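You operate a simulated robot arm through the tools that you are given. There is no shell and no other tool.

The job below is to be done with a simulated robot arm. You get a single attempt, and the scene is never put back.

TASK
Grade the oil in the oil jug by its colour.
Fine: pour into the tube with the blue foot up to the upper ring, stand it in the viewer, lamp on, turn the wheel till the glass in the frame matches, lamp off. Set down upright: oil jug with green grip, tube with blue foot.

The check looks at the end state, three seconds after you hand in, the way a careful person would. Anything else that was tipped, shoved, dropped, spilled or broken makes it a failure.

THE ROBOT
A 6-joint arm with a four-finger gripper, fixed in place. Base frame: the origin is on the floor under the middle of its stand, x ahead of it, y to its left, z up. Readings come in mm, degrees, newtons and seconds.
It reaches about 1041 mm from its shoulder. Its first joint turns from -166.0 to 166.0 degrees. Payload 3.67 kg.
Tool frame: the origin (TCP) lies between the finger pads and is the grasp point; the fingertips stand 28 mm ahead of it; z points along the fingers, y is the line along which they close. The gripper opens to 112 mm; its body begins 73 mm behind the TCP.
Orientation is told as [roll, pitch, yaw] about the base's x, y, z axes, in that order, counted from this pose: with the fingers straight down and closing along the base's y, the tool's x points along the base's -x, its y along +y and its z along -z.

THE INTERFACE
- The arm moves only by the tool move_arm. Its argument "moves" is text: rows parted by semicolons, each of 7 numbers parted by spaces: the shift along the tool's x, y, z in units of 30 mm (1.0 is 30 mm), then the turn, a rotation vector about the tool's x, y, z in units of 8 degrees (1.0 is 8 degrees), then the gripper command, from -1 (fully open) to 1 (shut), values between in proportion. In form: tx ty tz rx ry rz grip; .... A call has 1 to 20 rows; each row shifts and turns the commanded pose from where the row before left it, along the tool's axes as they then stand. A call with a number of a shift or a turn outside -1 to 1 is refused whole. A row lasts 0.2 s, in which the tool goes at most 50 mm and 8.6 degrees; a call with a longer step from one row to the next is refused whole, and so is a gripper value outside its range. A pose out of reach is approached as far as the arm can. The call stops where the force on the tool passes 40 N (or 10 N more than at its start, if that is more) or the arm is blocked; 0.2 s more then pass. The fingers move at their own pace (about 102.5 mm/s each) and stop on an object; they squeeze with about 29 N. The grip force told is the motor's: it shows also when the fingers shut on nothing. Time passes only in rows, and 0.2 s behind the last, so rows that do not move let the fingers close. It gives the time, the measured TCP pose, the force on the tool (base axes), the opening and the grip force at its end, in the units of the frame above (readings bear some noise), with the torque about the TCP (base axes, N m) and any sound that the robot's microphone picked up, and new pictures: "pictures" is both (left out), scene, wrist or none.
- Cameras (640 x 400 px; columns grow to the right, rows downward): "scene" is fixed at [220.2, 650.5, 1554.1]; the picture's right is [-0.61, -0.79, 0.00], its down [-0.63, 0.49, -0.61] and it looks along [0.48, -0.37, -0.80] (base axes); focal length 302 px, centre (320, 200). "wrist" rides on the gripper at [60, -18, -104] in the tool frame; the picture's right is [0.29, 0.96, 0.00], its down [-0.80, 0.24, -0.55] and it looks along [-0.53, 0.16, 0.83] (tool axes); focal length 234 px, centre (320, 200). There is no depth. A picture from a camera that has moved, and an enlarged one, comes with that camera's place and axes in the base frame and with its lens.
- zoom(camera, box): a new picture of the part [left, top, right, bottom] of that camera's present view, enlarged. The clock stands still meanwhile.
- close_job(): hands the job in; it is judged then, once.

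Places have to be worked out from the pictures, the camera data and where the tool is seen. Open the gripper and draw the arm clear of the work before you hand the job in, unless the task says otherwise.

The tools are called after ">>>" by a JSON object that holds its "op" and its "data". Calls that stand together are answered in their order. move_arm: Moves the arm, as the interface text tells. Its arguments: {"type":"object","properties":{"moves":{"type":"string"},"pictures":{"type":"string","enum":["both","scene","wrist","none"]}},"required":["moves"]} The other tools are called the same way: zoom (camera, box) takes an enlarged picture of a part of a camera's view; close_job () hands the job in.

At the start:

```text
time_s: 0.0
position: [457.5, 177.2, 1223.7]
tool_rot: [-0.1, 0.0, 0.0]
contact_force: [0.2, 0.5, -0.4]
torque: [-0.01, -0.02, 0.01]
grip_width: 112.0
finger_force: 0.0
```

scene: 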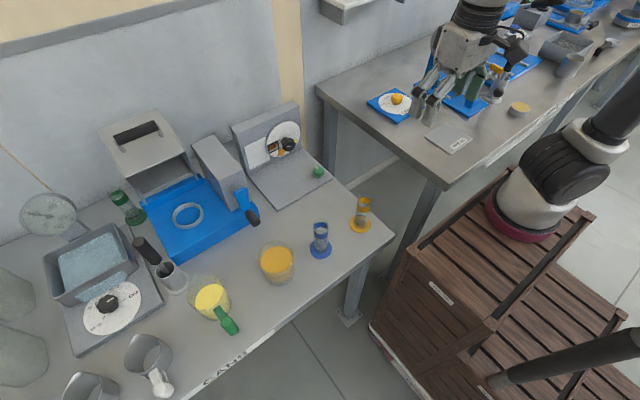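
wrist: 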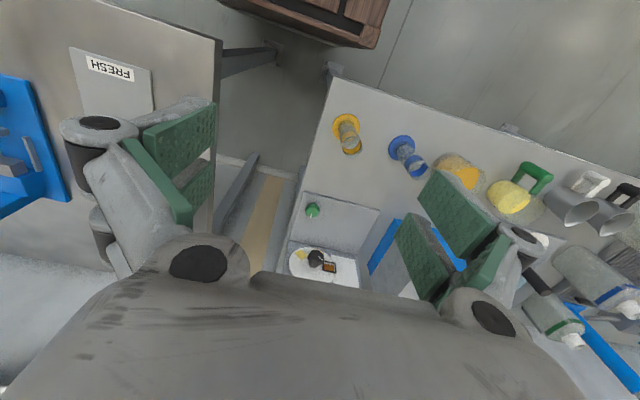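

The scene shows a bench with a colour viewer (wheel, frame, green button), an oil jug with a green grip, and tubes with blue and yellow feet. I zoom in for detail before moving.

>>> {"op": "zoom", "data": {"camera": "scene", "box": [220, 90, 400, 210]}}

>>> {"op": "zoom", "data": {"camera": "scene", "box": [170, 180, 400, 340]}}

>>> {"op": "zoom", "data": {"camera": "scene", "box": [0, 170, 250, 400]}}

>>> {"op": "zoom", "data": {"camera": "wrist", "box": [270, 80, 640, 320]}}

```text
3.33 times, centred on (310, 150) of scene
camera zoom: at [220.2, 650.5, 1554.1], right [-0.61, -0.79, 0.0], down [-0.63, 0.49, -0.61], along [0.48, -0.37, -0.8], focal length 1006 px, centre (353, 367)
```

zoom: 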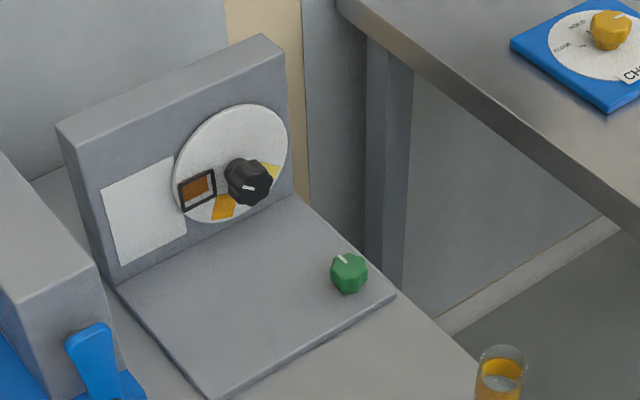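

```text
2.50 times, centred on (285, 260) of scene
camera zoom: at [220.2, 650.5, 1554.1], right [-0.61, -0.79, 0.0], down [-0.63, 0.49, -0.61], along [0.48, -0.37, -0.8], focal length 755 px, centre (408, 50)
```

zoom: 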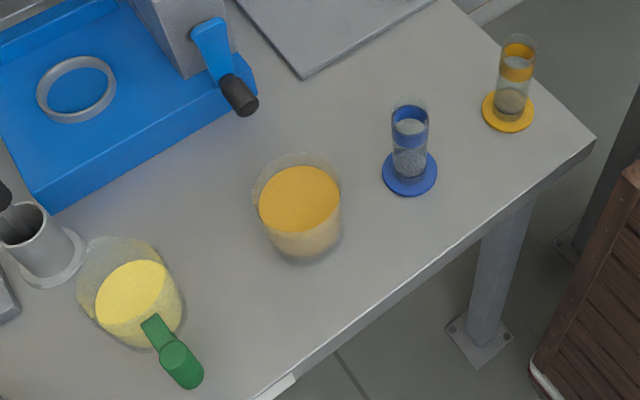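

```text
1.74 times, centred on (125, 285) of scene
camera zoom: at [220.2, 650.5, 1554.1], right [-0.61, -0.79, 0.0], down [-0.63, 0.49, -0.61], along [0.48, -0.37, -0.8], focal length 525 px, centre (659, 52)
```

zoom: 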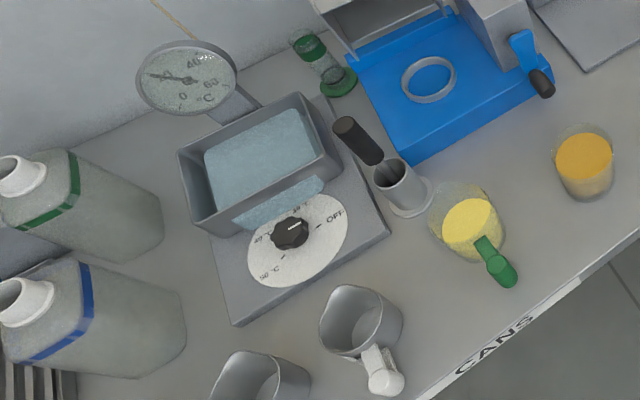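

```text
1.67 times, centred on (455, 200) of wrist
camera zoom: at [399.1, 159.4, 1327.1], right [-0.29, 0.96, 0.0], down [0.8, 0.24, 0.55], along [0.53, 0.16, -0.83], focal length 390 px, centre (95, 200)
```

zoom: 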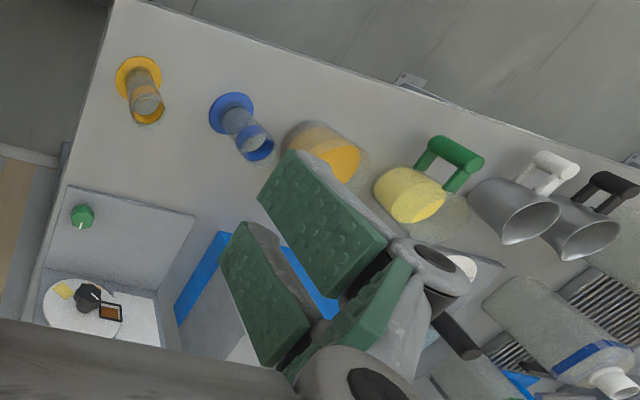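

The bench top works out at about z = 800 mm, with the blue-foot tube near (535, 405). I zoom tighter on the jug, tube and viewer for exact shapes.

>>> {"op": "zoom", "data": {"camera": "scene", "box": [180, 250, 260, 350]}}

>>> {"op": "zoom", "data": {"camera": "scene", "box": [290, 190, 400, 270]}}

>>> {"op": "zoom", "data": {"camera": "scene", "box": [230, 100, 340, 210]}}

>>> {"op": "zoom", "data": {"camera": "wrist", "box": [330, 100, 450, 190]}}

>>> {"op": "zoom", "data": {"camera": "wrist", "box": [430, 140, 570, 230]}}

>>> {"op": "zoom", "data": {"camera": "wrist", "box": [270, 180, 400, 290]}}

>>> {"op": "zoom", "data": {"camera": "scene", "box": [360, 0, 640, 180]}}

```text
4.00 times, centred on (220, 300) of scene
camera zoom: at [220.2, 650.5, 1554.1], right [-0.61, -0.79, 0.0], down [-0.63, 0.49, -0.61], along [0.48, -0.37, -0.8], focal length 1208 px, centre (720, -200)
```

zoom: 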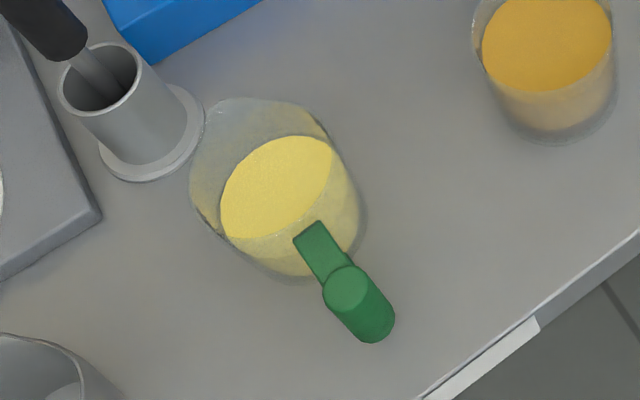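

```text
5.00 times, centred on (345, 230) of scene
camera zoom: at [220.2, 650.5, 1554.1], right [-0.61, -0.79, 0.0], down [-0.63, 0.49, -0.61], along [0.48, -0.37, -0.8], focal length 1510 px, centre (195, 50)
```

zoom: 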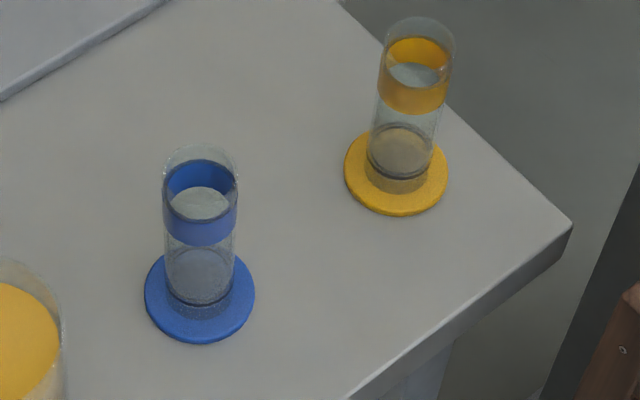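

```text
3.64 times, centred on (285, 155) of scene
camera zoom: at [220.2, 650.5, 1554.1], right [-0.61, -0.79, 0.0], down [-0.63, 0.49, -0.61], along [0.48, -0.37, -0.8], focal length 1098 px, centre (447, 364)
```

zoom: 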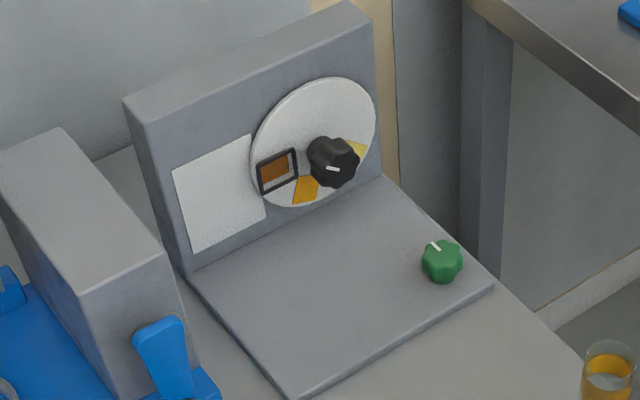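

```text
4.44 times, centred on (390, 145) of wrist
camera zoom: at [399.1, 159.4, 1327.1], right [-0.29, 0.96, 0.0], down [0.8, 0.24, 0.55], along [0.53, 0.16, -0.83], focal length 1041 px, centre (9, 444)
```

zoom: 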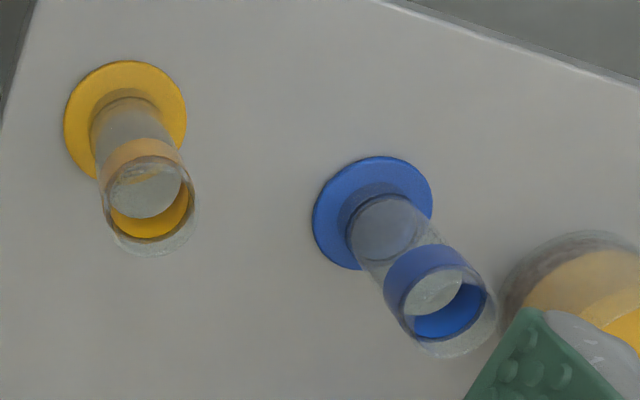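

```text
4.44 times, centred on (500, 185) of wrist
camera zoom: at [399.1, 159.4, 1327.1], right [-0.29, 0.96, 0.0], down [0.8, 0.24, 0.55], along [0.53, 0.16, -0.83], focal length 1041 px, centre (-480, 267)
```

zoom: 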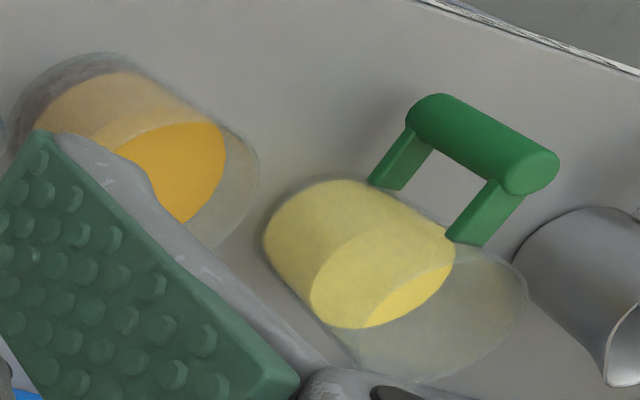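

```text
3.64 times, centred on (335, 235) of wrist
camera zoom: at [399.1, 159.4, 1327.1], right [-0.29, 0.96, 0.0], down [0.8, 0.24, 0.55], along [0.53, 0.16, -0.83], focal length 852 px, centre (266, 73)
```

zoom: 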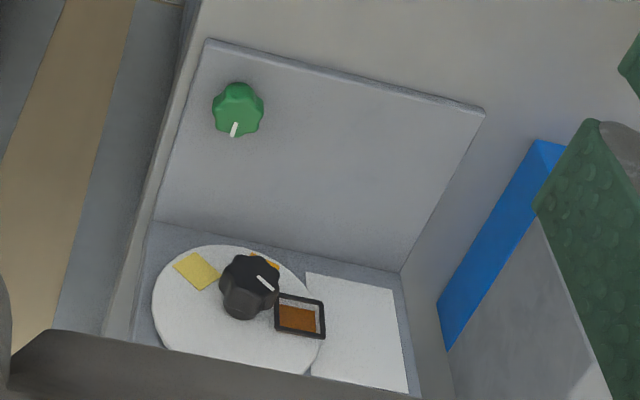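

```text
2.22 times, centred on (500, 90) of scene
camera zoom: at [220.2, 650.5, 1554.1], right [-0.61, -0.79, 0.0], down [-0.63, 0.49, -0.61], along [0.48, -0.37, -0.8], focal length 671 px, centre (-80, 444)
```

zoom: 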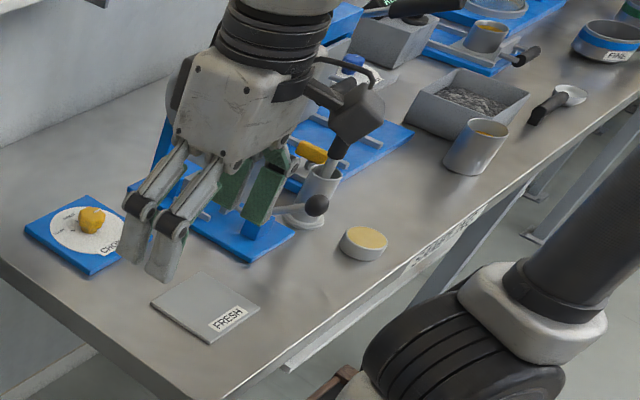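

I read the bench geometry as: jug grip bar vertical near (486, 695), z 819–883; viewer base around x 717–890, y 215–427; knob near (860, 274, 877). I look at the robot's own stand and the far parts before moving.

>>> {"op": "zoom", "data": {"camera": "scene", "box": [340, 80, 640, 400]}}

>>> {"op": "zoom", "data": {"camera": "wrist", "box": [340, 210, 400, 260]}}

>>> {"op": "zoom", "data": {"camera": "scene", "box": [255, 115, 305, 165]}}

>>> {"op": "zoom", "data": {"camera": "scene", "box": [0, 180, 180, 300]}}

```text
1.25 times, centred on (490, 240) of scene
camera zoom: at [220.2, 650.5, 1554.1], right [-0.61, -0.79, 0.0], down [-0.63, 0.49, -0.61], along [0.48, -0.37, -0.8], focal length 377 px, centre (108, 150)
```

zoom: 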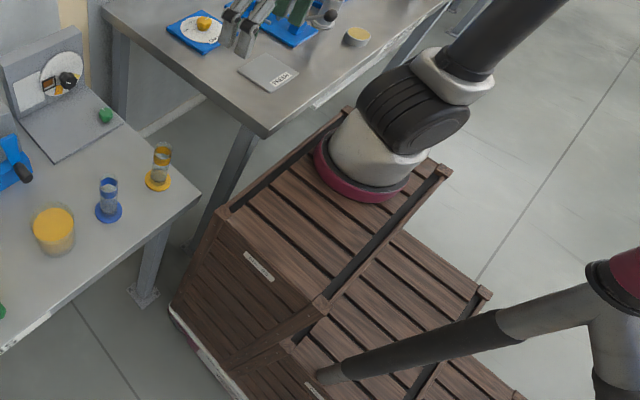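

```text
8.00 times, centred on (370, 235) of wrist
camera zoom: at [399.1, 159.4, 1327.1], right [-0.29, 0.96, 0.0], down [0.8, 0.24, 0.55], along [0.53, 0.16, -0.83], focal length 1873 px, centre (-80, -80)
```

zoom: 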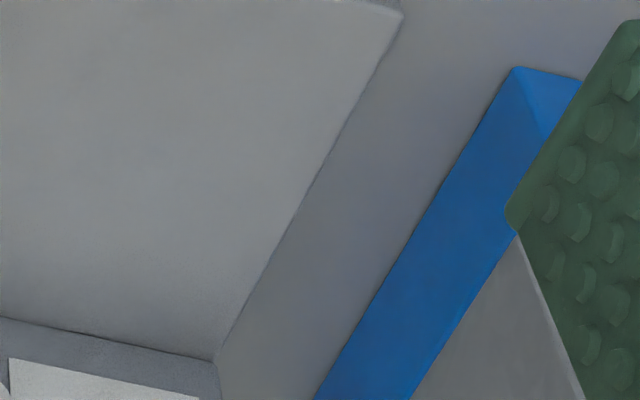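

```text
8.00 times, centred on (280, 140) of scene
camera zoom: at [220.2, 650.5, 1554.1], right [-0.61, -0.79, 0.0], down [-0.63, 0.49, -0.61], along [0.48, -0.37, -0.8], focal length 2416 px, centre (640, 680)
```

zoom: 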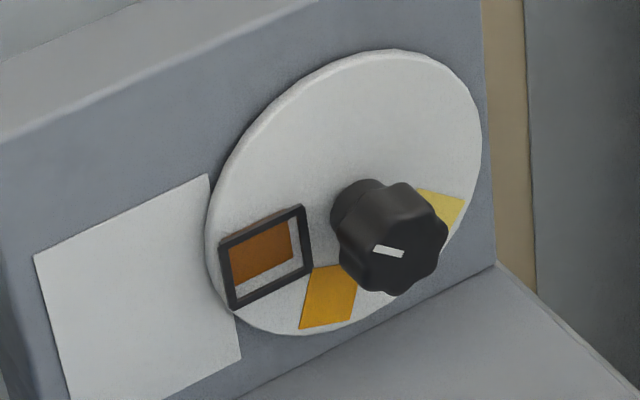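

```text
3.33 times, centred on (90, 240) of scene
camera zoom: at [220.2, 650.5, 1554.1], right [-0.61, -0.79, 0.0], down [-0.63, 0.49, -0.61], along [0.48, -0.37, -0.8], focal length 1006 px, centre (1087, 67)
```

zoom: 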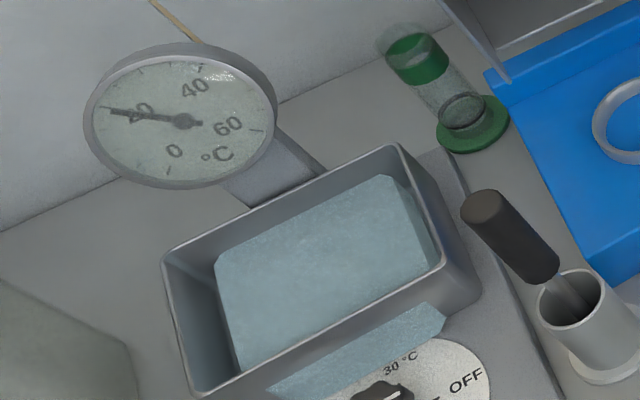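

The arm's base seems to sit near (250, 0), and the bench front edge is at x ≈ 441. I'll move over to the jug side, high up and clear of everything, and begin pitching the fingers forward.

>>> {"op": "move_arm", "data": {"moves": "0.3 0.95 0.1 0 0 0 -1;0.3 0.95 0.1 0 0 0 -1;0.3 0.95 0.1 0 0 0 -1;0.3 0.95 0.1 0 0 0 -1;0.3 0.95 0.1 0 0 0 -1;0.3 0.95 0.1 0 0 0 -1;0.3 0.95 0.1 0 0 0 -1;0.3 0.95 0.1 0 0 0 -1;0.3 0.95 0.1 0 0 0 -1;0.3 0.95 0.1 0 0 0 -1;0.3 0.95 0.1 0 0 0 -1;0.3 0.95 0.1 0 0 0 -1;0.3 0.95 0.1 0 0 0 -1;0.3 0.95 0.1 0 0 0 -1;0.3 0.95 0.1 0 0 0 -1;0.3 0.95 0.1 0 0 0 -1;0 0 0 0 -1 0 -1;0 0 0 0 -1 0 -1;0 0 0 0 -1 0 -1;0 0 0 0 -1 0 -1"}}

```text
time_s: 4.2
position: [314.2, 632.4, 1176.0]
tool_rot: [0.1, -32.2, -0.1]
contact_force: [0.6, -0.4, -0.3]
torque: [0.01, 0.04, 0.0]
grip_width: 112.0
finger_force: 0.0
camera wrist: at [208.5, 615.2, 1232.3], right [-0.24, 0.96, -0.15], down [0.38, 0.24, 0.89], along [0.89, 0.16, -0.42], focal length 234 px, centre (320, 200)
```

scene: 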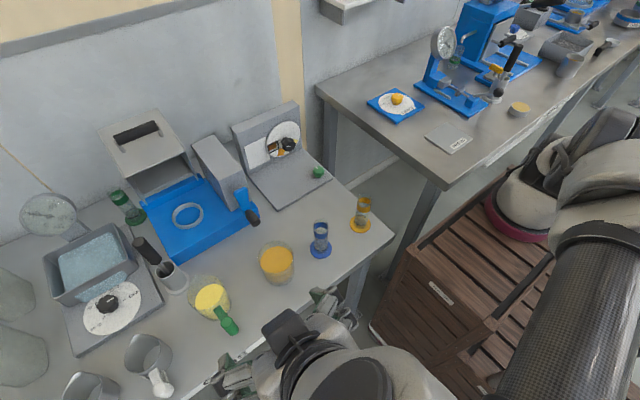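
wrist: 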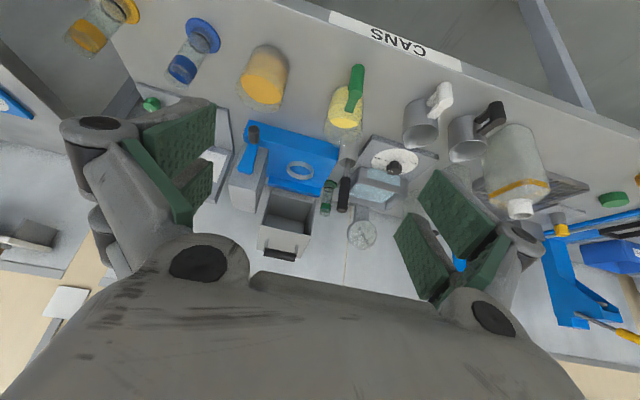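

The wrist camera now faces the bench (its image is upside down), with the green grip near (355, 88). I zoom in on jug and tube from here.

>>> {"op": "zoom", "data": {"camera": "wrist", "box": [300, 50, 400, 140]}}

>>> {"op": "zoom", "data": {"camera": "wrist", "box": [60, 0, 310, 150]}}

>>> {"op": "zoom", "data": {"camera": "scene", "box": [170, 240, 270, 340]}}

```text
4.44 times, centred on (350, 95) of wrist
camera zoom: at [208.5, 615.2, 1232.3], right [-0.24, 0.96, -0.15], down [0.38, 0.24, 0.89], along [0.89, 0.16, -0.42], focal length 1041 px, centre (187, 667)
```

zoom: 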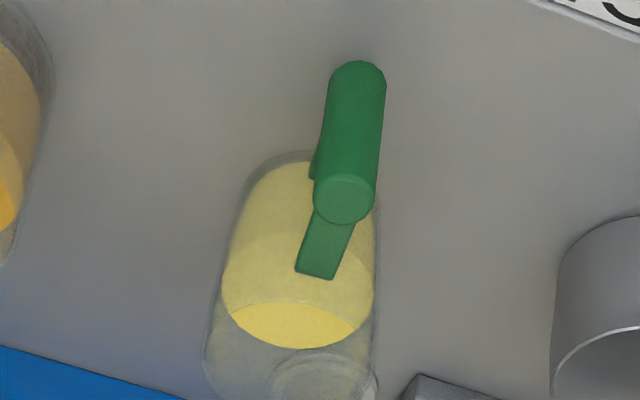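

```text
2.56 times, centred on (185, 75) of wrist
camera zoom: at [208.5, 615.2, 1232.3], right [-0.24, 0.96, -0.15], down [0.38, 0.24, 0.89], along [0.89, 0.16, -0.42], focal length 600 px, centre (666, 520)
```

zoom: 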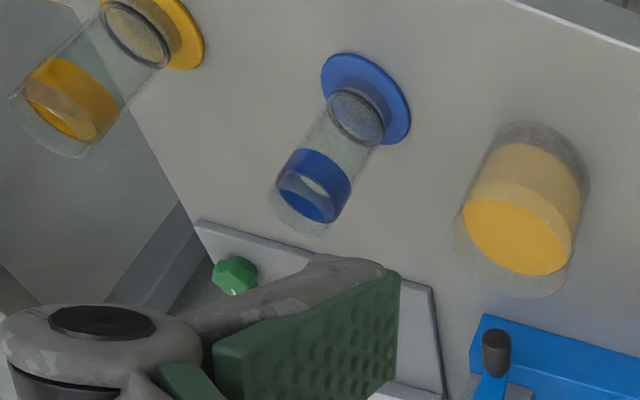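

```text
4.00 times, centred on (220, 290) of scene
camera zoom: at [220.2, 650.5, 1554.1], right [-0.61, -0.79, 0.0], down [-0.63, 0.49, -0.61], along [0.48, -0.37, -0.8], focal length 1208 px, centre (720, -160)
```

zoom: 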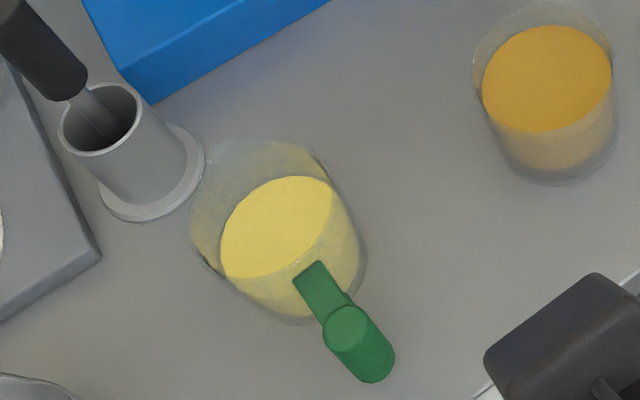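

Triangulating again puts the bar top at (486, 695, 884), about 25 mm thick, with the oil surface higher than I first judged. I'll move nearer, with a 40° downward approach, to see the jug and its rim.

>>> {"op": "move_arm", "data": {"moves": "0.244 0.242 0.908 0 0 0 -1;0.244 0.242 0.908 0 0 0 -1;0.244 0.242 0.908 0 0 0 -1;0.244 0.242 0.908 0 0 0 -1;0.244 0.242 0.908 0 0 0 -1;0.244 0.242 0.908 0 0 0 -1;0.244 0.242 0.908 0 0 0 -1;0.244 0.242 0.908 0 0 0 -1;0 0 0 0 -1 0 -1;0 0 0 0 -1 0 -1;0 0 0 0 -0.25 0 -1"}}

```text
time_s: 6.6
position: [380.0, 692.5, 960.9]
tool_rot: [0.0, -50.0, 0.0]
contact_force: [0.6, 0.5, 0.2]
torque: [-0.02, -0.02, -0.02]
grip_width: 111.8
finger_force: 0.0
camera wrist: at [262.5, 674.6, 981.4], right [-0.19, 0.96, -0.22], down [0.09, 0.24, 0.97], along [0.98, 0.16, -0.13], focal length 234 px, centre (320, 200)
```

scene: 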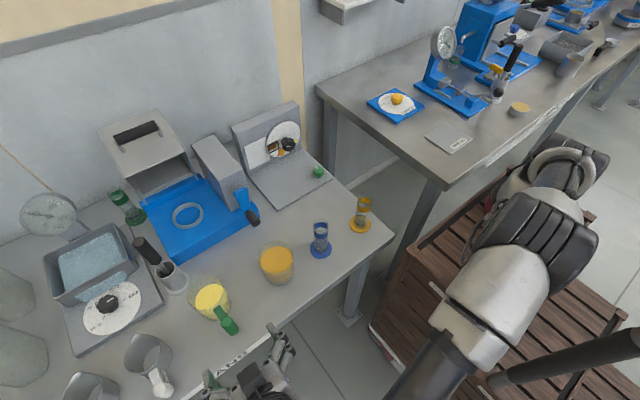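
wrist: 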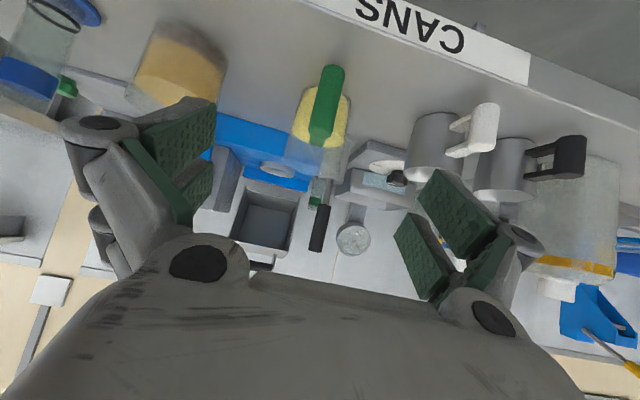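

>>> {"op": "zoom", "data": {"camera": "wrist", "box": [270, 50, 380, 180]}}

>>> {"op": "zoom", "data": {"camera": "wrist", "box": [0, 0, 110, 110]}}

```text
3.08 times, centred on (325, 115) of wrist
camera zoom: at [262.5, 674.6, 981.4], right [-0.19, 0.96, -0.22], down [0.09, 0.24, 0.97], along [0.98, 0.16, -0.13], focal length 720 px, centre (305, 462)
```

zoom: 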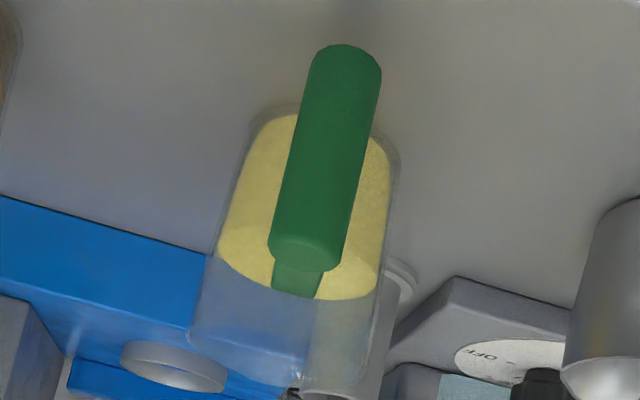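

```text
3.64 times, centred on (55, 55) of wrist
camera zoom: at [262.5, 674.6, 981.4], right [-0.19, 0.96, -0.22], down [0.09, 0.24, 0.97], along [0.98, 0.16, -0.13], focal length 852 px, centre (1284, 727)
```

zoom: 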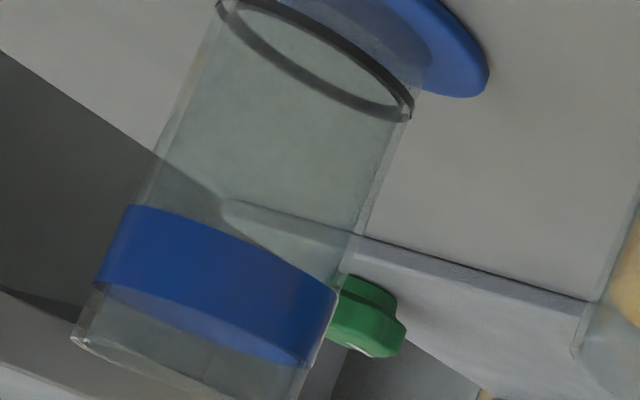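

The jug bar is centred near (486, 694.5, 850) and the handle points about 5° off −x; the blue tube has a thin dark lower ring and a wide blue upper ring. I go to a pre-grasp about 90 mm behind the bar, 30° down, yawed 5°, with the fingers partly closed.

>>> {"op": "move_arm", "data": {"moves": "0 0 0 0 -1 0 -0.3;0 0 0 0 -0.25 0 -0.3;0 0 0 -0.541 0 -0.3125 -0.3;0.48 -0.081 0.634 0 0 0 -0.3;0.48 -0.081 0.634 0 0 0 -0.3;0.48 -0.081 0.634 0 0 0 -0.3"}}

```text
time_s: 8.0
position: [409.3, 685.8, 894.0]
tool_rot: [0.1, -60.1, 5.0]
contact_force: [-0.2, -0.3, -0.2]
torque: [0.01, 0.02, -0.02]
grip_width: 72.9
finger_force: 0.2
camera wrist: at [292.3, 656.9, 894.0], right [-0.23, 0.94, -0.25], down [-0.1, 0.23, 0.97], along [0.97, 0.25, 0.04], focal length 234 px, centre (320, 200)
```

scene: 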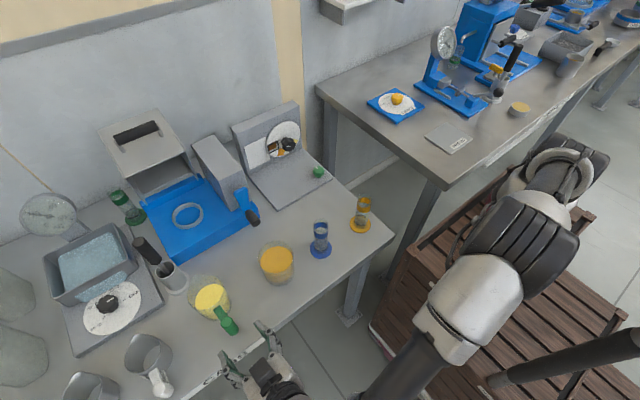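
wrist: 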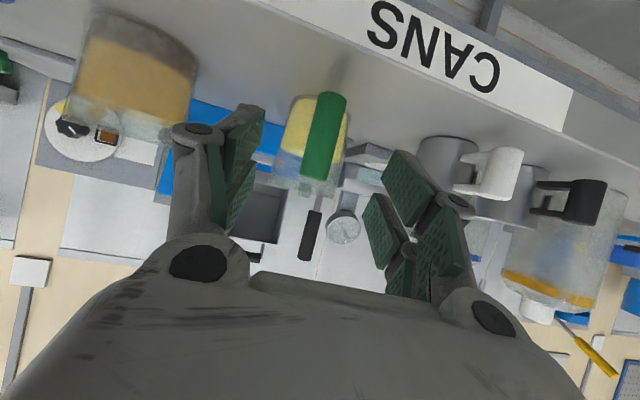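

>>> {"op": "zoom", "data": {"camera": "wrist", "box": [240, 70, 400, 210]}}

>>> {"op": "zoom", "data": {"camera": "scene", "box": [180, 260, 300, 370]}}

```text
2.86 times, centred on (320, 140) of wrist
camera zoom: at [292.3, 656.9, 894.0], right [-0.23, 0.94, -0.25], down [-0.1, 0.23, 0.97], along [0.97, 0.25, 0.04], focal length 669 px, centre (320, 371)
```

zoom: 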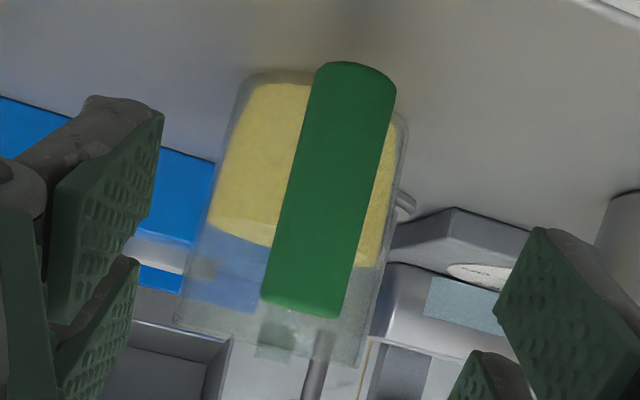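

```text
3.64 times, centred on (240, 315) of scene
camera zoom: at [220.2, 650.5, 1554.1], right [-0.61, -0.79, 0.0], down [-0.63, 0.49, -0.61], along [0.48, -0.37, -0.8], focal length 1098 px, centre (611, -218)
```

zoom: 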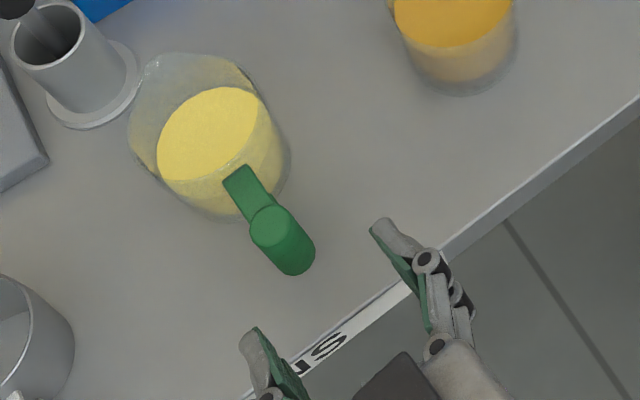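

The bar lies 3 mm to the +y side of the tool axis and about 90 mm ahead, as planned. I advance straight onto it and close the fingers.

>>> {"op": "move_arm", "data": {"moves": "0 0.11 0 0 0 0 -0.3;0 0 0.5 0 0 0 -0.3;0 0 0.5 0 0 0 -0.3;0 0 0.5 0 0 0 -0.3;0 0 0.5 0 0 0 -0.3;0 0 0.5 0 0 0 -0.3;0 0 0.5 0 0 0 -0.3;0 0 0 0 0 0 -0.3"}}

```text
time_s: 9.8
position: [485.0, 696.3, 850.5]
tool_rot: [0.1, -60.0, 4.9]
contact_force: [0.1, 0.4, -0.8]
torque: [0.0, -0.01, 0.0]
grip_width: 72.8
finger_force: 0.0
camera wrist: at [367.6, 668.0, 850.8], right [-0.23, 0.94, -0.25], down [-0.1, 0.23, 0.97], along [0.97, 0.25, 0.04], focal length 234 px, centre (320, 200)
```

scene: 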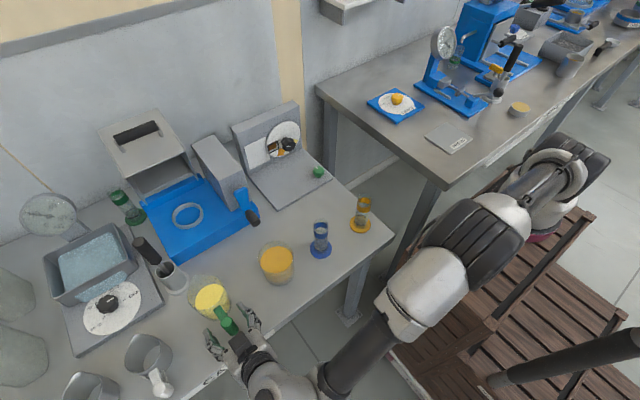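
wrist: 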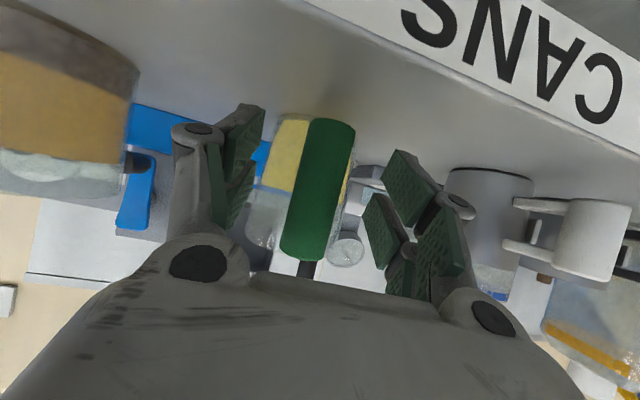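

The bar is centred between the pads. I close the fingers and hold still.

>>> {"op": "move_arm", "data": {"moves": "0 0 0 0 0 0 0.2;0 0 0 0 0 0 0.5;0 0 0 0 0 0 1;0 0 0 0 0 0 1;0 0 0 0 0 0 1;0 0 0 0 0 0 1"}}

>>> {"op": "zoom", "data": {"camera": "scene", "box": [180, 250, 280, 370]}}

```text
time_s: 11.2
position: [484.2, 694.7, 849.7]
tool_rot: [0.2, -60.0, 5.0]
contact_force: [1.3, -0.5, 0.1]
torque: [0.06, -0.02, -0.02]
grip_width: 22.9
finger_force: 29.1
camera wrist: at [367.5, 667.9, 850.7], right [-0.23, 0.94, -0.25], down [-0.1, 0.23, 0.97], along [0.97, 0.25, 0.04], focal length 234 px, centre (320, 200)
```

scene: 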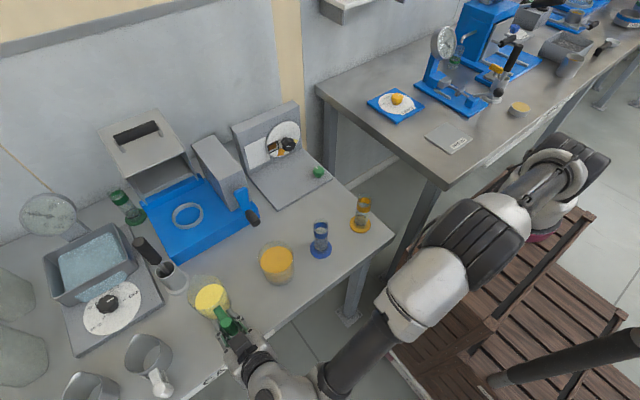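
wrist: 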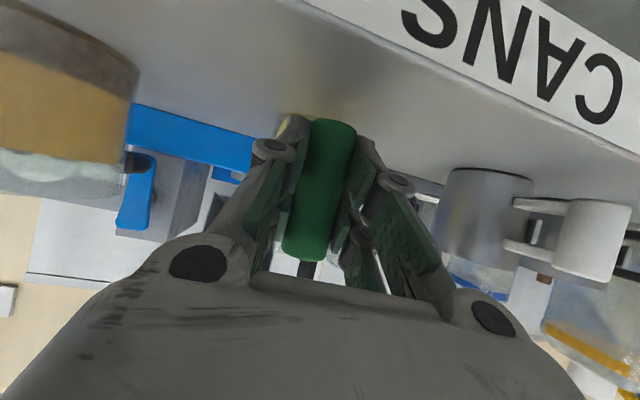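

```text
3.33 times, centred on (230, 310) of scene
camera zoom: at [220.2, 650.5, 1554.1], right [-0.61, -0.79, 0.0], down [-0.63, 0.49, -0.61], along [0.48, -0.37, -0.8], focal length 1006 px, centre (620, -167)
```

zoom: 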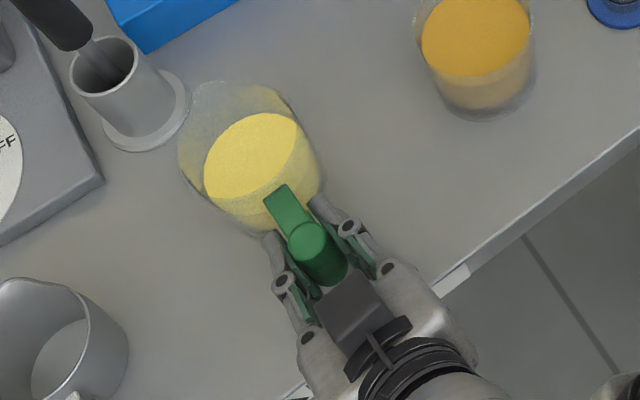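

Gripped: 22.9 mm wide with 29 N. I lift slowly by 40 mm to test the hold.

>>> {"op": "move_arm", "data": {"moves": "-0.217 0 -0.125 0 0 0 1;-0.217 0 -0.125 0 0 0 1;-0.289 0 -0.167 0 0 0 1;-0.289 0 -0.167 0 0 0 1;-0.144 0 -0.083 0 0 0 1;0 0 0 0 0 0 1"}}

>>> {"op": "zoom", "data": {"camera": "scene", "box": [180, 230, 280, 350]}}

```text
time_s: 12.6
position: [486.2, 697.7, 890.0]
tool_rot: [0.1, -60.0, 5.1]
contact_force: [-0.4, 0.0, -2.7]
torque: [0.0, 0.18, 0.05]
grip_width: 23.0
finger_force: 28.9
camera wrist: at [368.8, 669.6, 890.6], right [-0.23, 0.94, -0.25], down [-0.1, 0.23, 0.97], along [0.97, 0.25, 0.04], focal length 234 px, centre (320, 200)
```

scene: 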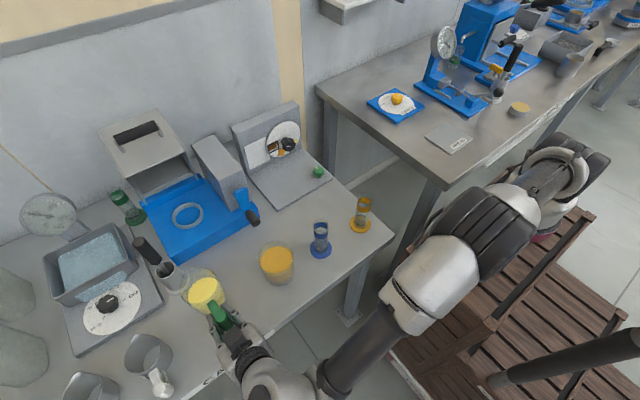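
wrist: 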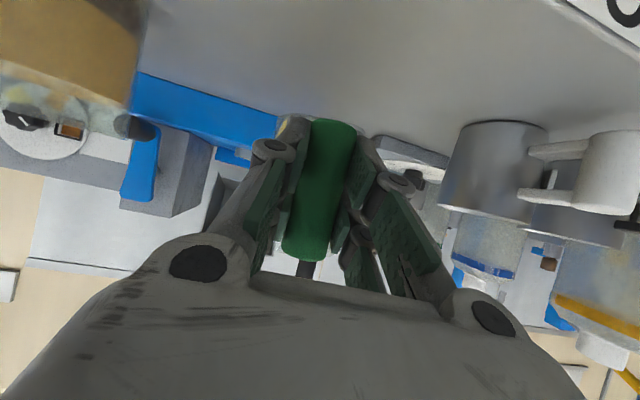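

```text
3.33 times, centred on (230, 290) of scene
camera zoom: at [220.2, 650.5, 1554.1], right [-0.61, -0.79, 0.0], down [-0.63, 0.49, -0.61], along [0.48, -0.37, -0.8], focal length 1006 px, centre (620, -100)
```

zoom: 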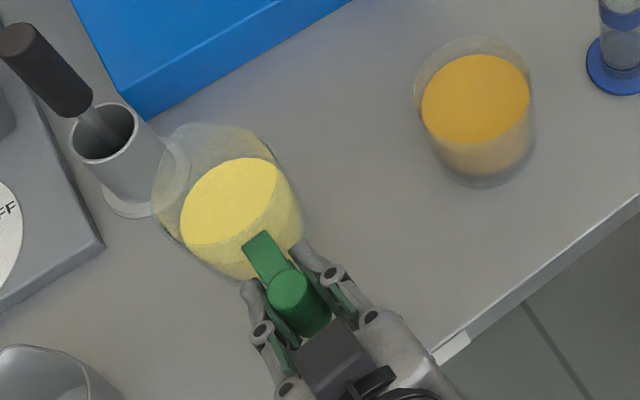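

The jug hangs firmly (about 2.7 N, no slip) and its spout lies opposite the grip. I raise it, draw it back from the beaker's line, and carry it towards the blue-foot tube.

>>> {"op": "move_arm", "data": {"moves": "-0.15 0.015 -0.3 0 0 0 1;-0.255 0.031 -0.559 0 0 0 1;-0.255 0.031 -0.559 0 0 0 1;-0.255 0.031 -0.559 0 0 0 1;-0.255 0.031 -0.559 0 0 0 1;-0.255 0.031 -0.559 0 0 0 1;-0.255 0.031 -0.559 0 0 0 1;-0.255 0.031 -0.559 0 0 0 1;-0.15 0.015 -0.3 0 0 0 1;0.013 -0.3 -0.023 0 0 0 1;0.027 -0.617 -0.047 0 0 0 1;0.027 -0.617 -0.047 0 0 0 1;0.027 -0.617 -0.047 0 0 0 1;0.027 -0.617 -0.047 0 0 0 1;0.027 -0.617 -0.047 0 0 0 1;0.027 -0.617 -0.047 0 0 0 1;0.027 -0.617 -0.047 0 0 0 1;0.027 -0.617 -0.047 0 0 0 1;0.027 -0.617 -0.047 0 0 0 1;0.013 -0.3 -0.023 0 0 0 1"}}

```text
time_s: 16.8
position: [397.1, 512.5, 1011.4]
tool_rot: [0.1, -60.0, 5.0]
contact_force: [-0.7, -0.3, -3.2]
torque: [-0.02, 0.2, 0.0]
grip_width: 23.0
finger_force: 28.8
camera wrist: at [281.6, 484.3, 1011.0], right [-0.23, 0.94, -0.25], down [-0.1, 0.23, 0.97], along [0.97, 0.25, 0.04], focal length 234 px, centre (320, 200)
```

scene: 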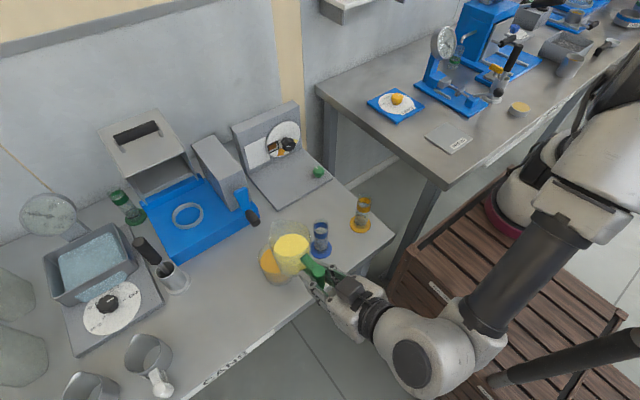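
wrist: 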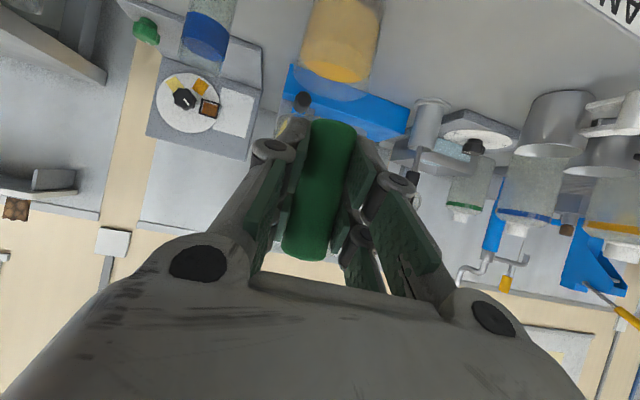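

The jug is now at (397, 512, 1011), steady. I look closely at the viewer wheel and the blue tube from this viewpoint before continuing.

>>> {"op": "zoom", "data": {"camera": "wrist", "box": [120, 0, 280, 150]}}

>>> {"op": "zoom", "data": {"camera": "scene", "box": [240, 190, 380, 310]}}

```text
2.67 times, centred on (200, 75) of wrist
camera zoom: at [281.6, 484.3, 1011.0], right [-0.23, 0.94, -0.25], down [-0.1, 0.23, 0.97], along [0.97, 0.25, 0.04], focal length 624 px, centre (640, 533)
```

zoom: 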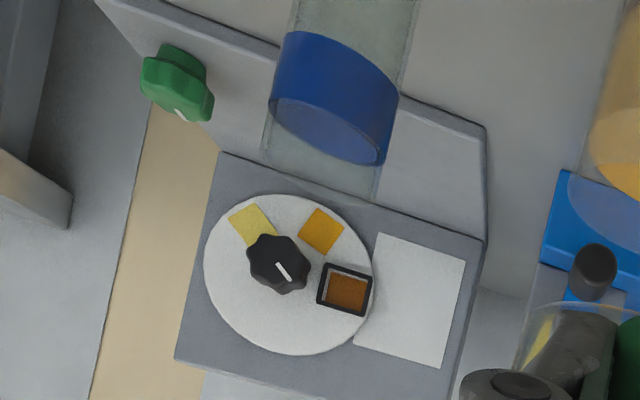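

```text
3.33 times, centred on (310, 250) of scene
camera zoom: at [220.2, 650.5, 1554.1], right [-0.61, -0.79, 0.0], down [-0.63, 0.49, -0.61], along [0.48, -0.37, -0.8], focal length 1006 px, centre (353, 33)
```

zoom: 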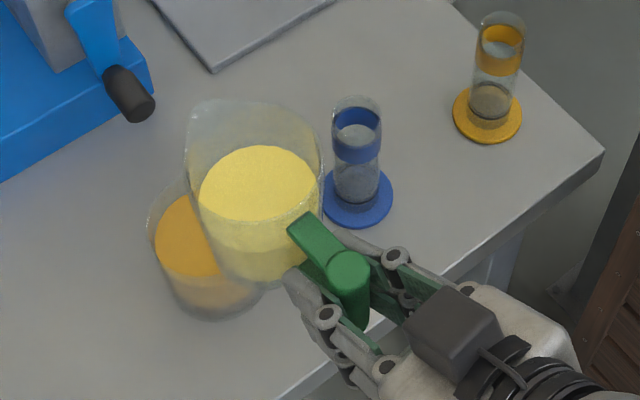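

>>> {"op": "zoom", "data": {"camera": "scene", "box": [260, 210, 345, 280]}}

>>> {"op": "zoom", "data": {"camera": "scene", "box": [300, 210, 350, 265]}}

```text
5.71 times, centred on (302, 245) of scene
camera zoom: at [220.2, 650.5, 1554.1], right [-0.61, -0.79, 0.0], down [-0.63, 0.49, -0.61], along [0.48, -0.37, -0.8], focal length 1725 px, centre (420, -57)
```

zoom: 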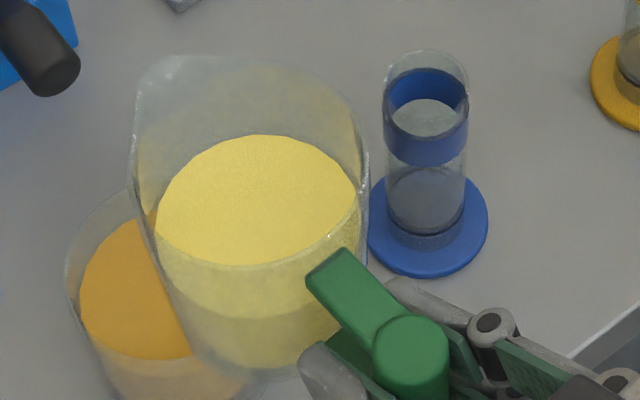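

```text
7.27 times, centred on (325, 238) of scene
camera zoom: at [220.2, 650.5, 1554.1], right [-0.61, -0.79, 0.0], down [-0.63, 0.49, -0.61], along [0.48, -0.37, -0.8], focal length 2196 px, centre (284, -73)
```

zoom: 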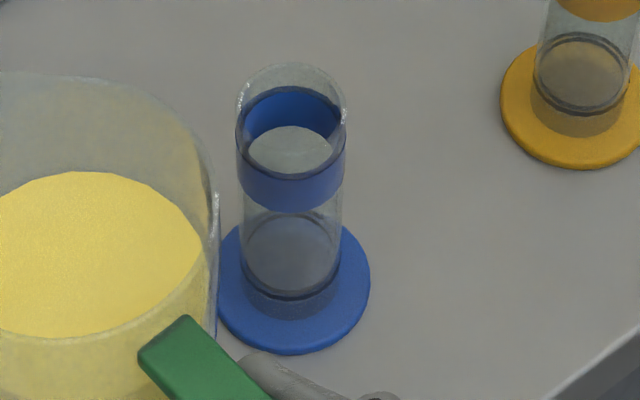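

The spout tip is about 132 mm ahead of and 53 mm above the grip point. I go on to beside the tube, yaw to 20° so the scene camera keeps sight of the tube, and tilt only 25°, which is still below the pouring angle.

>>> {"op": "move_arm", "data": {"moves": "0.022 -0.498 -0.038 0 0 0 1;0.022 -0.498 -0.038 0 0 0 1;0.022 -0.498 -0.038 0 0 0 1;0.022 -0.498 -0.038 0 0 0 1;0.022 -0.498 -0.038 0 0 0 1;0 0 0 -0.325 0 -0.1875 1;0 0 0 -0.325 0 -0.1875 1;0 0 0 -0.325 0 -0.1875 1;0 0 0 -0.325 0 -0.1875 1;0 0 0 -0.325 0 -0.1875 1;0 0 0 0 0.25 0 1;0 0 0 0 0.39 0 1;0 0 0 0 0.39 0 1;0 0 0 0 0.39 0 1;0 0 0 0 0.39 0 1;0 0 0 0 0.39 0 1;0 0 0 0 0.39 0 1;0 0 0 0 0.39 0 1;0 0 0 0 0.145 0 1;0 0 0 0 0 0 1"}}

>>> {"op": "zoom", "data": {"camera": "scene", "box": [260, 190, 370, 290]}}

```text
time_s: 21.0
position: [399.2, 435.4, 1010.5]
tool_rot: [0.1, -35.0, 19.9]
contact_force: [0.3, -1.0, -3.6]
torque: [-0.05, 0.15, 0.04]
grip_width: 23.3
finger_force: 29.0
camera wrist: at [304.5, 382.3, 1061.5], right [-0.55, 0.82, -0.16], down [0.23, 0.34, 0.91], along [0.8, 0.46, -0.38], focal length 234 px, centre (320, 200)
```

scene: 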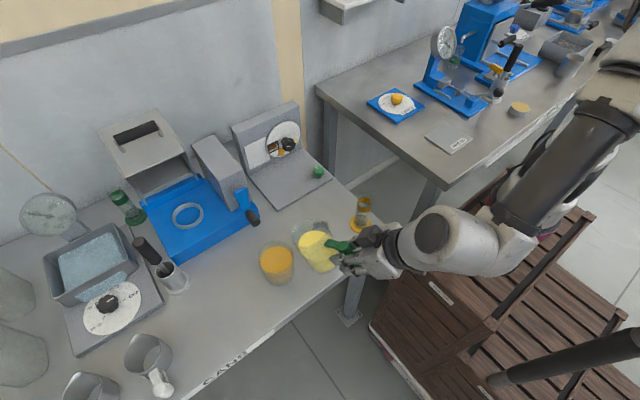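
wrist: 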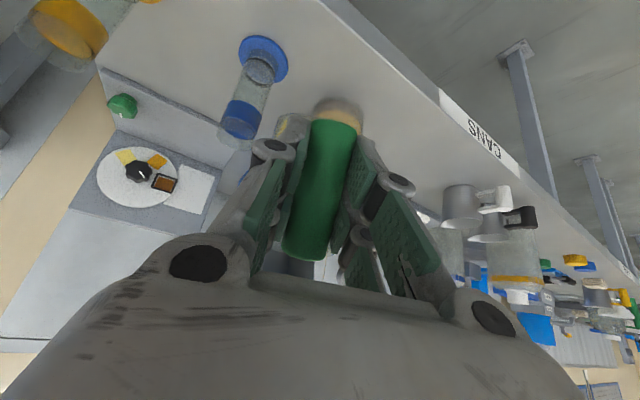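

```text
4.00 times, centred on (315, 240) of scene
camera zoom: at [220.2, 650.5, 1554.1], right [-0.61, -0.79, 0.0], down [-0.63, 0.49, -0.61], along [0.48, -0.37, -0.8], focal length 1208 px, centre (340, 40)
```

zoom: 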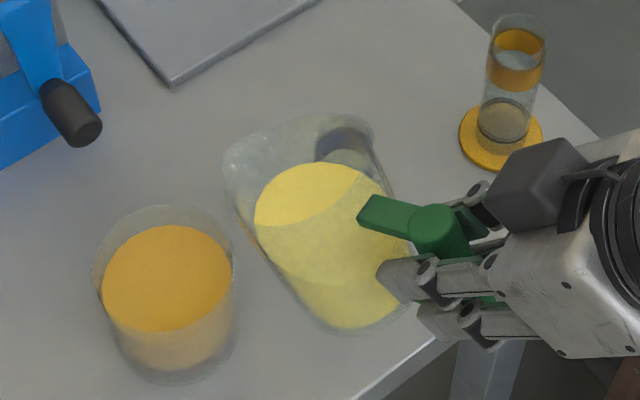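

The lip is where I predicted, near (532, 487, 1003). I move sideways by about 86 mm so the lip comes above the tube's mouth, still high.

>>> {"op": "move_arm", "data": {"moves": "0.168 -0.333 0.012 0 0 0 1;0.168 -0.333 0.012 0 0 0 1;0.168 -0.333 0.012 0 0 0 1;0.168 -0.333 0.012 0 0 0 1;0.168 -0.333 0.012 0 0 0 1;0.168 -0.333 0.012 0 0 0 1;0.168 -0.333 0.012 0 0 0 1;0.168 -0.333 0.012 0 0 0 1;0 0 0 0 0 0 1"}}

>>> {"op": "zoom", "data": {"camera": "scene", "box": [280, 190, 390, 290]}}

>>> {"op": "zoom", "data": {"camera": "wrist", "box": [200, 40, 400, 180]}}

```text
time_s: 23.0
position: [398.0, 350.1, 985.3]
tool_rot: [0.0, -35.0, 19.9]
contact_force: [0.2, 0.6, -3.5]
torque: [-0.1, 0.16, -0.01]
grip_width: 23.0
finger_force: 29.4
camera wrist: at [302.5, 295.5, 1036.2], right [-0.55, 0.82, -0.16], down [0.23, 0.34, 0.91], along [0.8, 0.46, -0.38], focal length 234 px, centre (320, 200)
```

scene: 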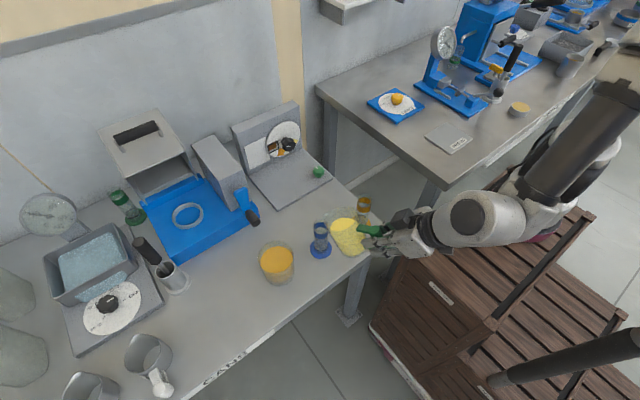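
wrist: 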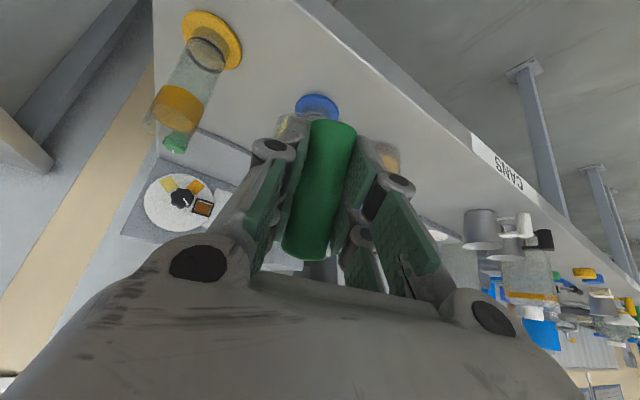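

```text
4.00 times, centred on (335, 240) of scene
camera zoom: at [220.2, 650.5, 1554.1], right [-0.61, -0.79, 0.0], down [-0.63, 0.49, -0.61], along [0.48, -0.37, -0.8], focal length 1208 px, centre (260, 40)
```

zoom: 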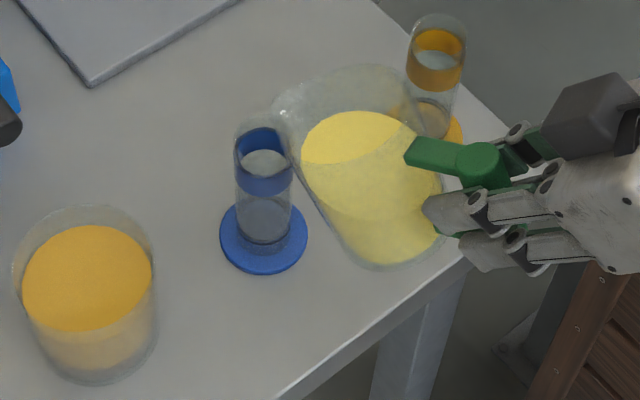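

```text
2.86 times, centred on (300, 110) of wrist
camera zoom: at [302.5, 295.5, 1036.2], right [-0.55, 0.82, -0.16], down [0.23, 0.34, 0.91], along [0.8, 0.46, -0.38], focal length 669 px, centre (377, 457)
```

zoom: 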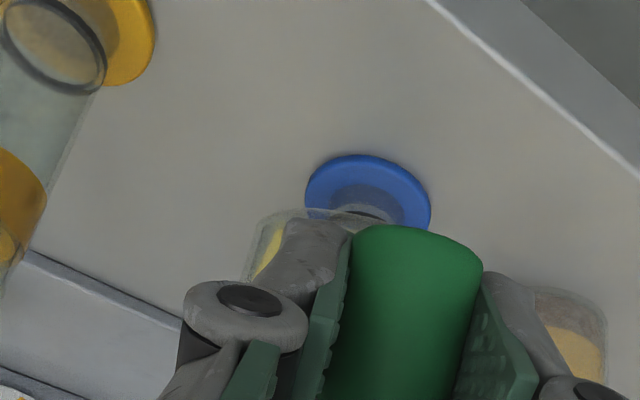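

The lip sits at about (530, 401, 977), 6 mm short of the tube's axis at (536, 402), with the rim near z = 924. I lower the lip 20 mm, then pivot about the lip to 35° tilt and look.

>>> {"op": "move_arm", "data": {"moves": "0.128 0 0.182 0 0 0 1;0.128 0 0.182 0 0 0 1;0.128 0 0.182 0 0 0 1;0 0 0 0 0 0 1;-0.1044 0 -0.1284 0 0.25 0 1;-0.1044 0 -0.1284 0 0.25 0 1;-0.1044 0 -0.1284 0 0.25 0 1;-0.1044 0 -0.1284 0 0.25 0 1;-0.1044 0 -0.1284 0 0.25 0 1;0 0 0 0 0 0 1;0 0 0 0 0 0 1", "pictures": "scene"}}

>>> {"op": "zoom", "data": {"camera": "scene", "box": [290, 190, 390, 280]}}

```text
time_s: 25.4
position: [399.7, 353.1, 989.1]
tool_rot: [0.1, -25.0, 20.0]
contact_force: [0.2, 0.4, -2.6]
torque: [-0.05, 0.17, 0.02]
grip_width: 22.9
finger_force: 29.6
```

scene: 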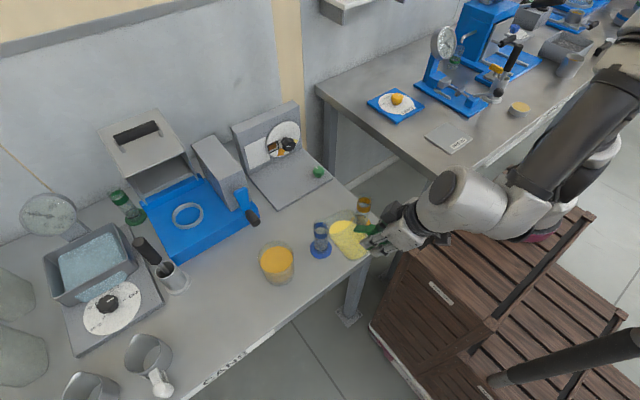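

```text
4.44 times, centred on (340, 235) of scene
camera zoom: at [220.2, 650.5, 1554.1], right [-0.61, -0.79, 0.0], down [-0.63, 0.49, -0.61], along [0.48, -0.37, -0.8], focal length 1342 px, centre (231, 44)
```

zoom: 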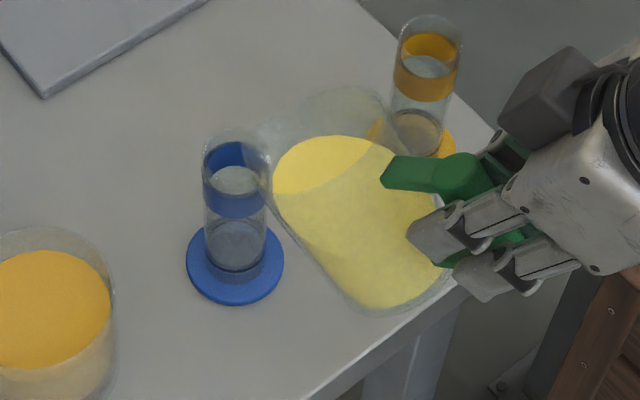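

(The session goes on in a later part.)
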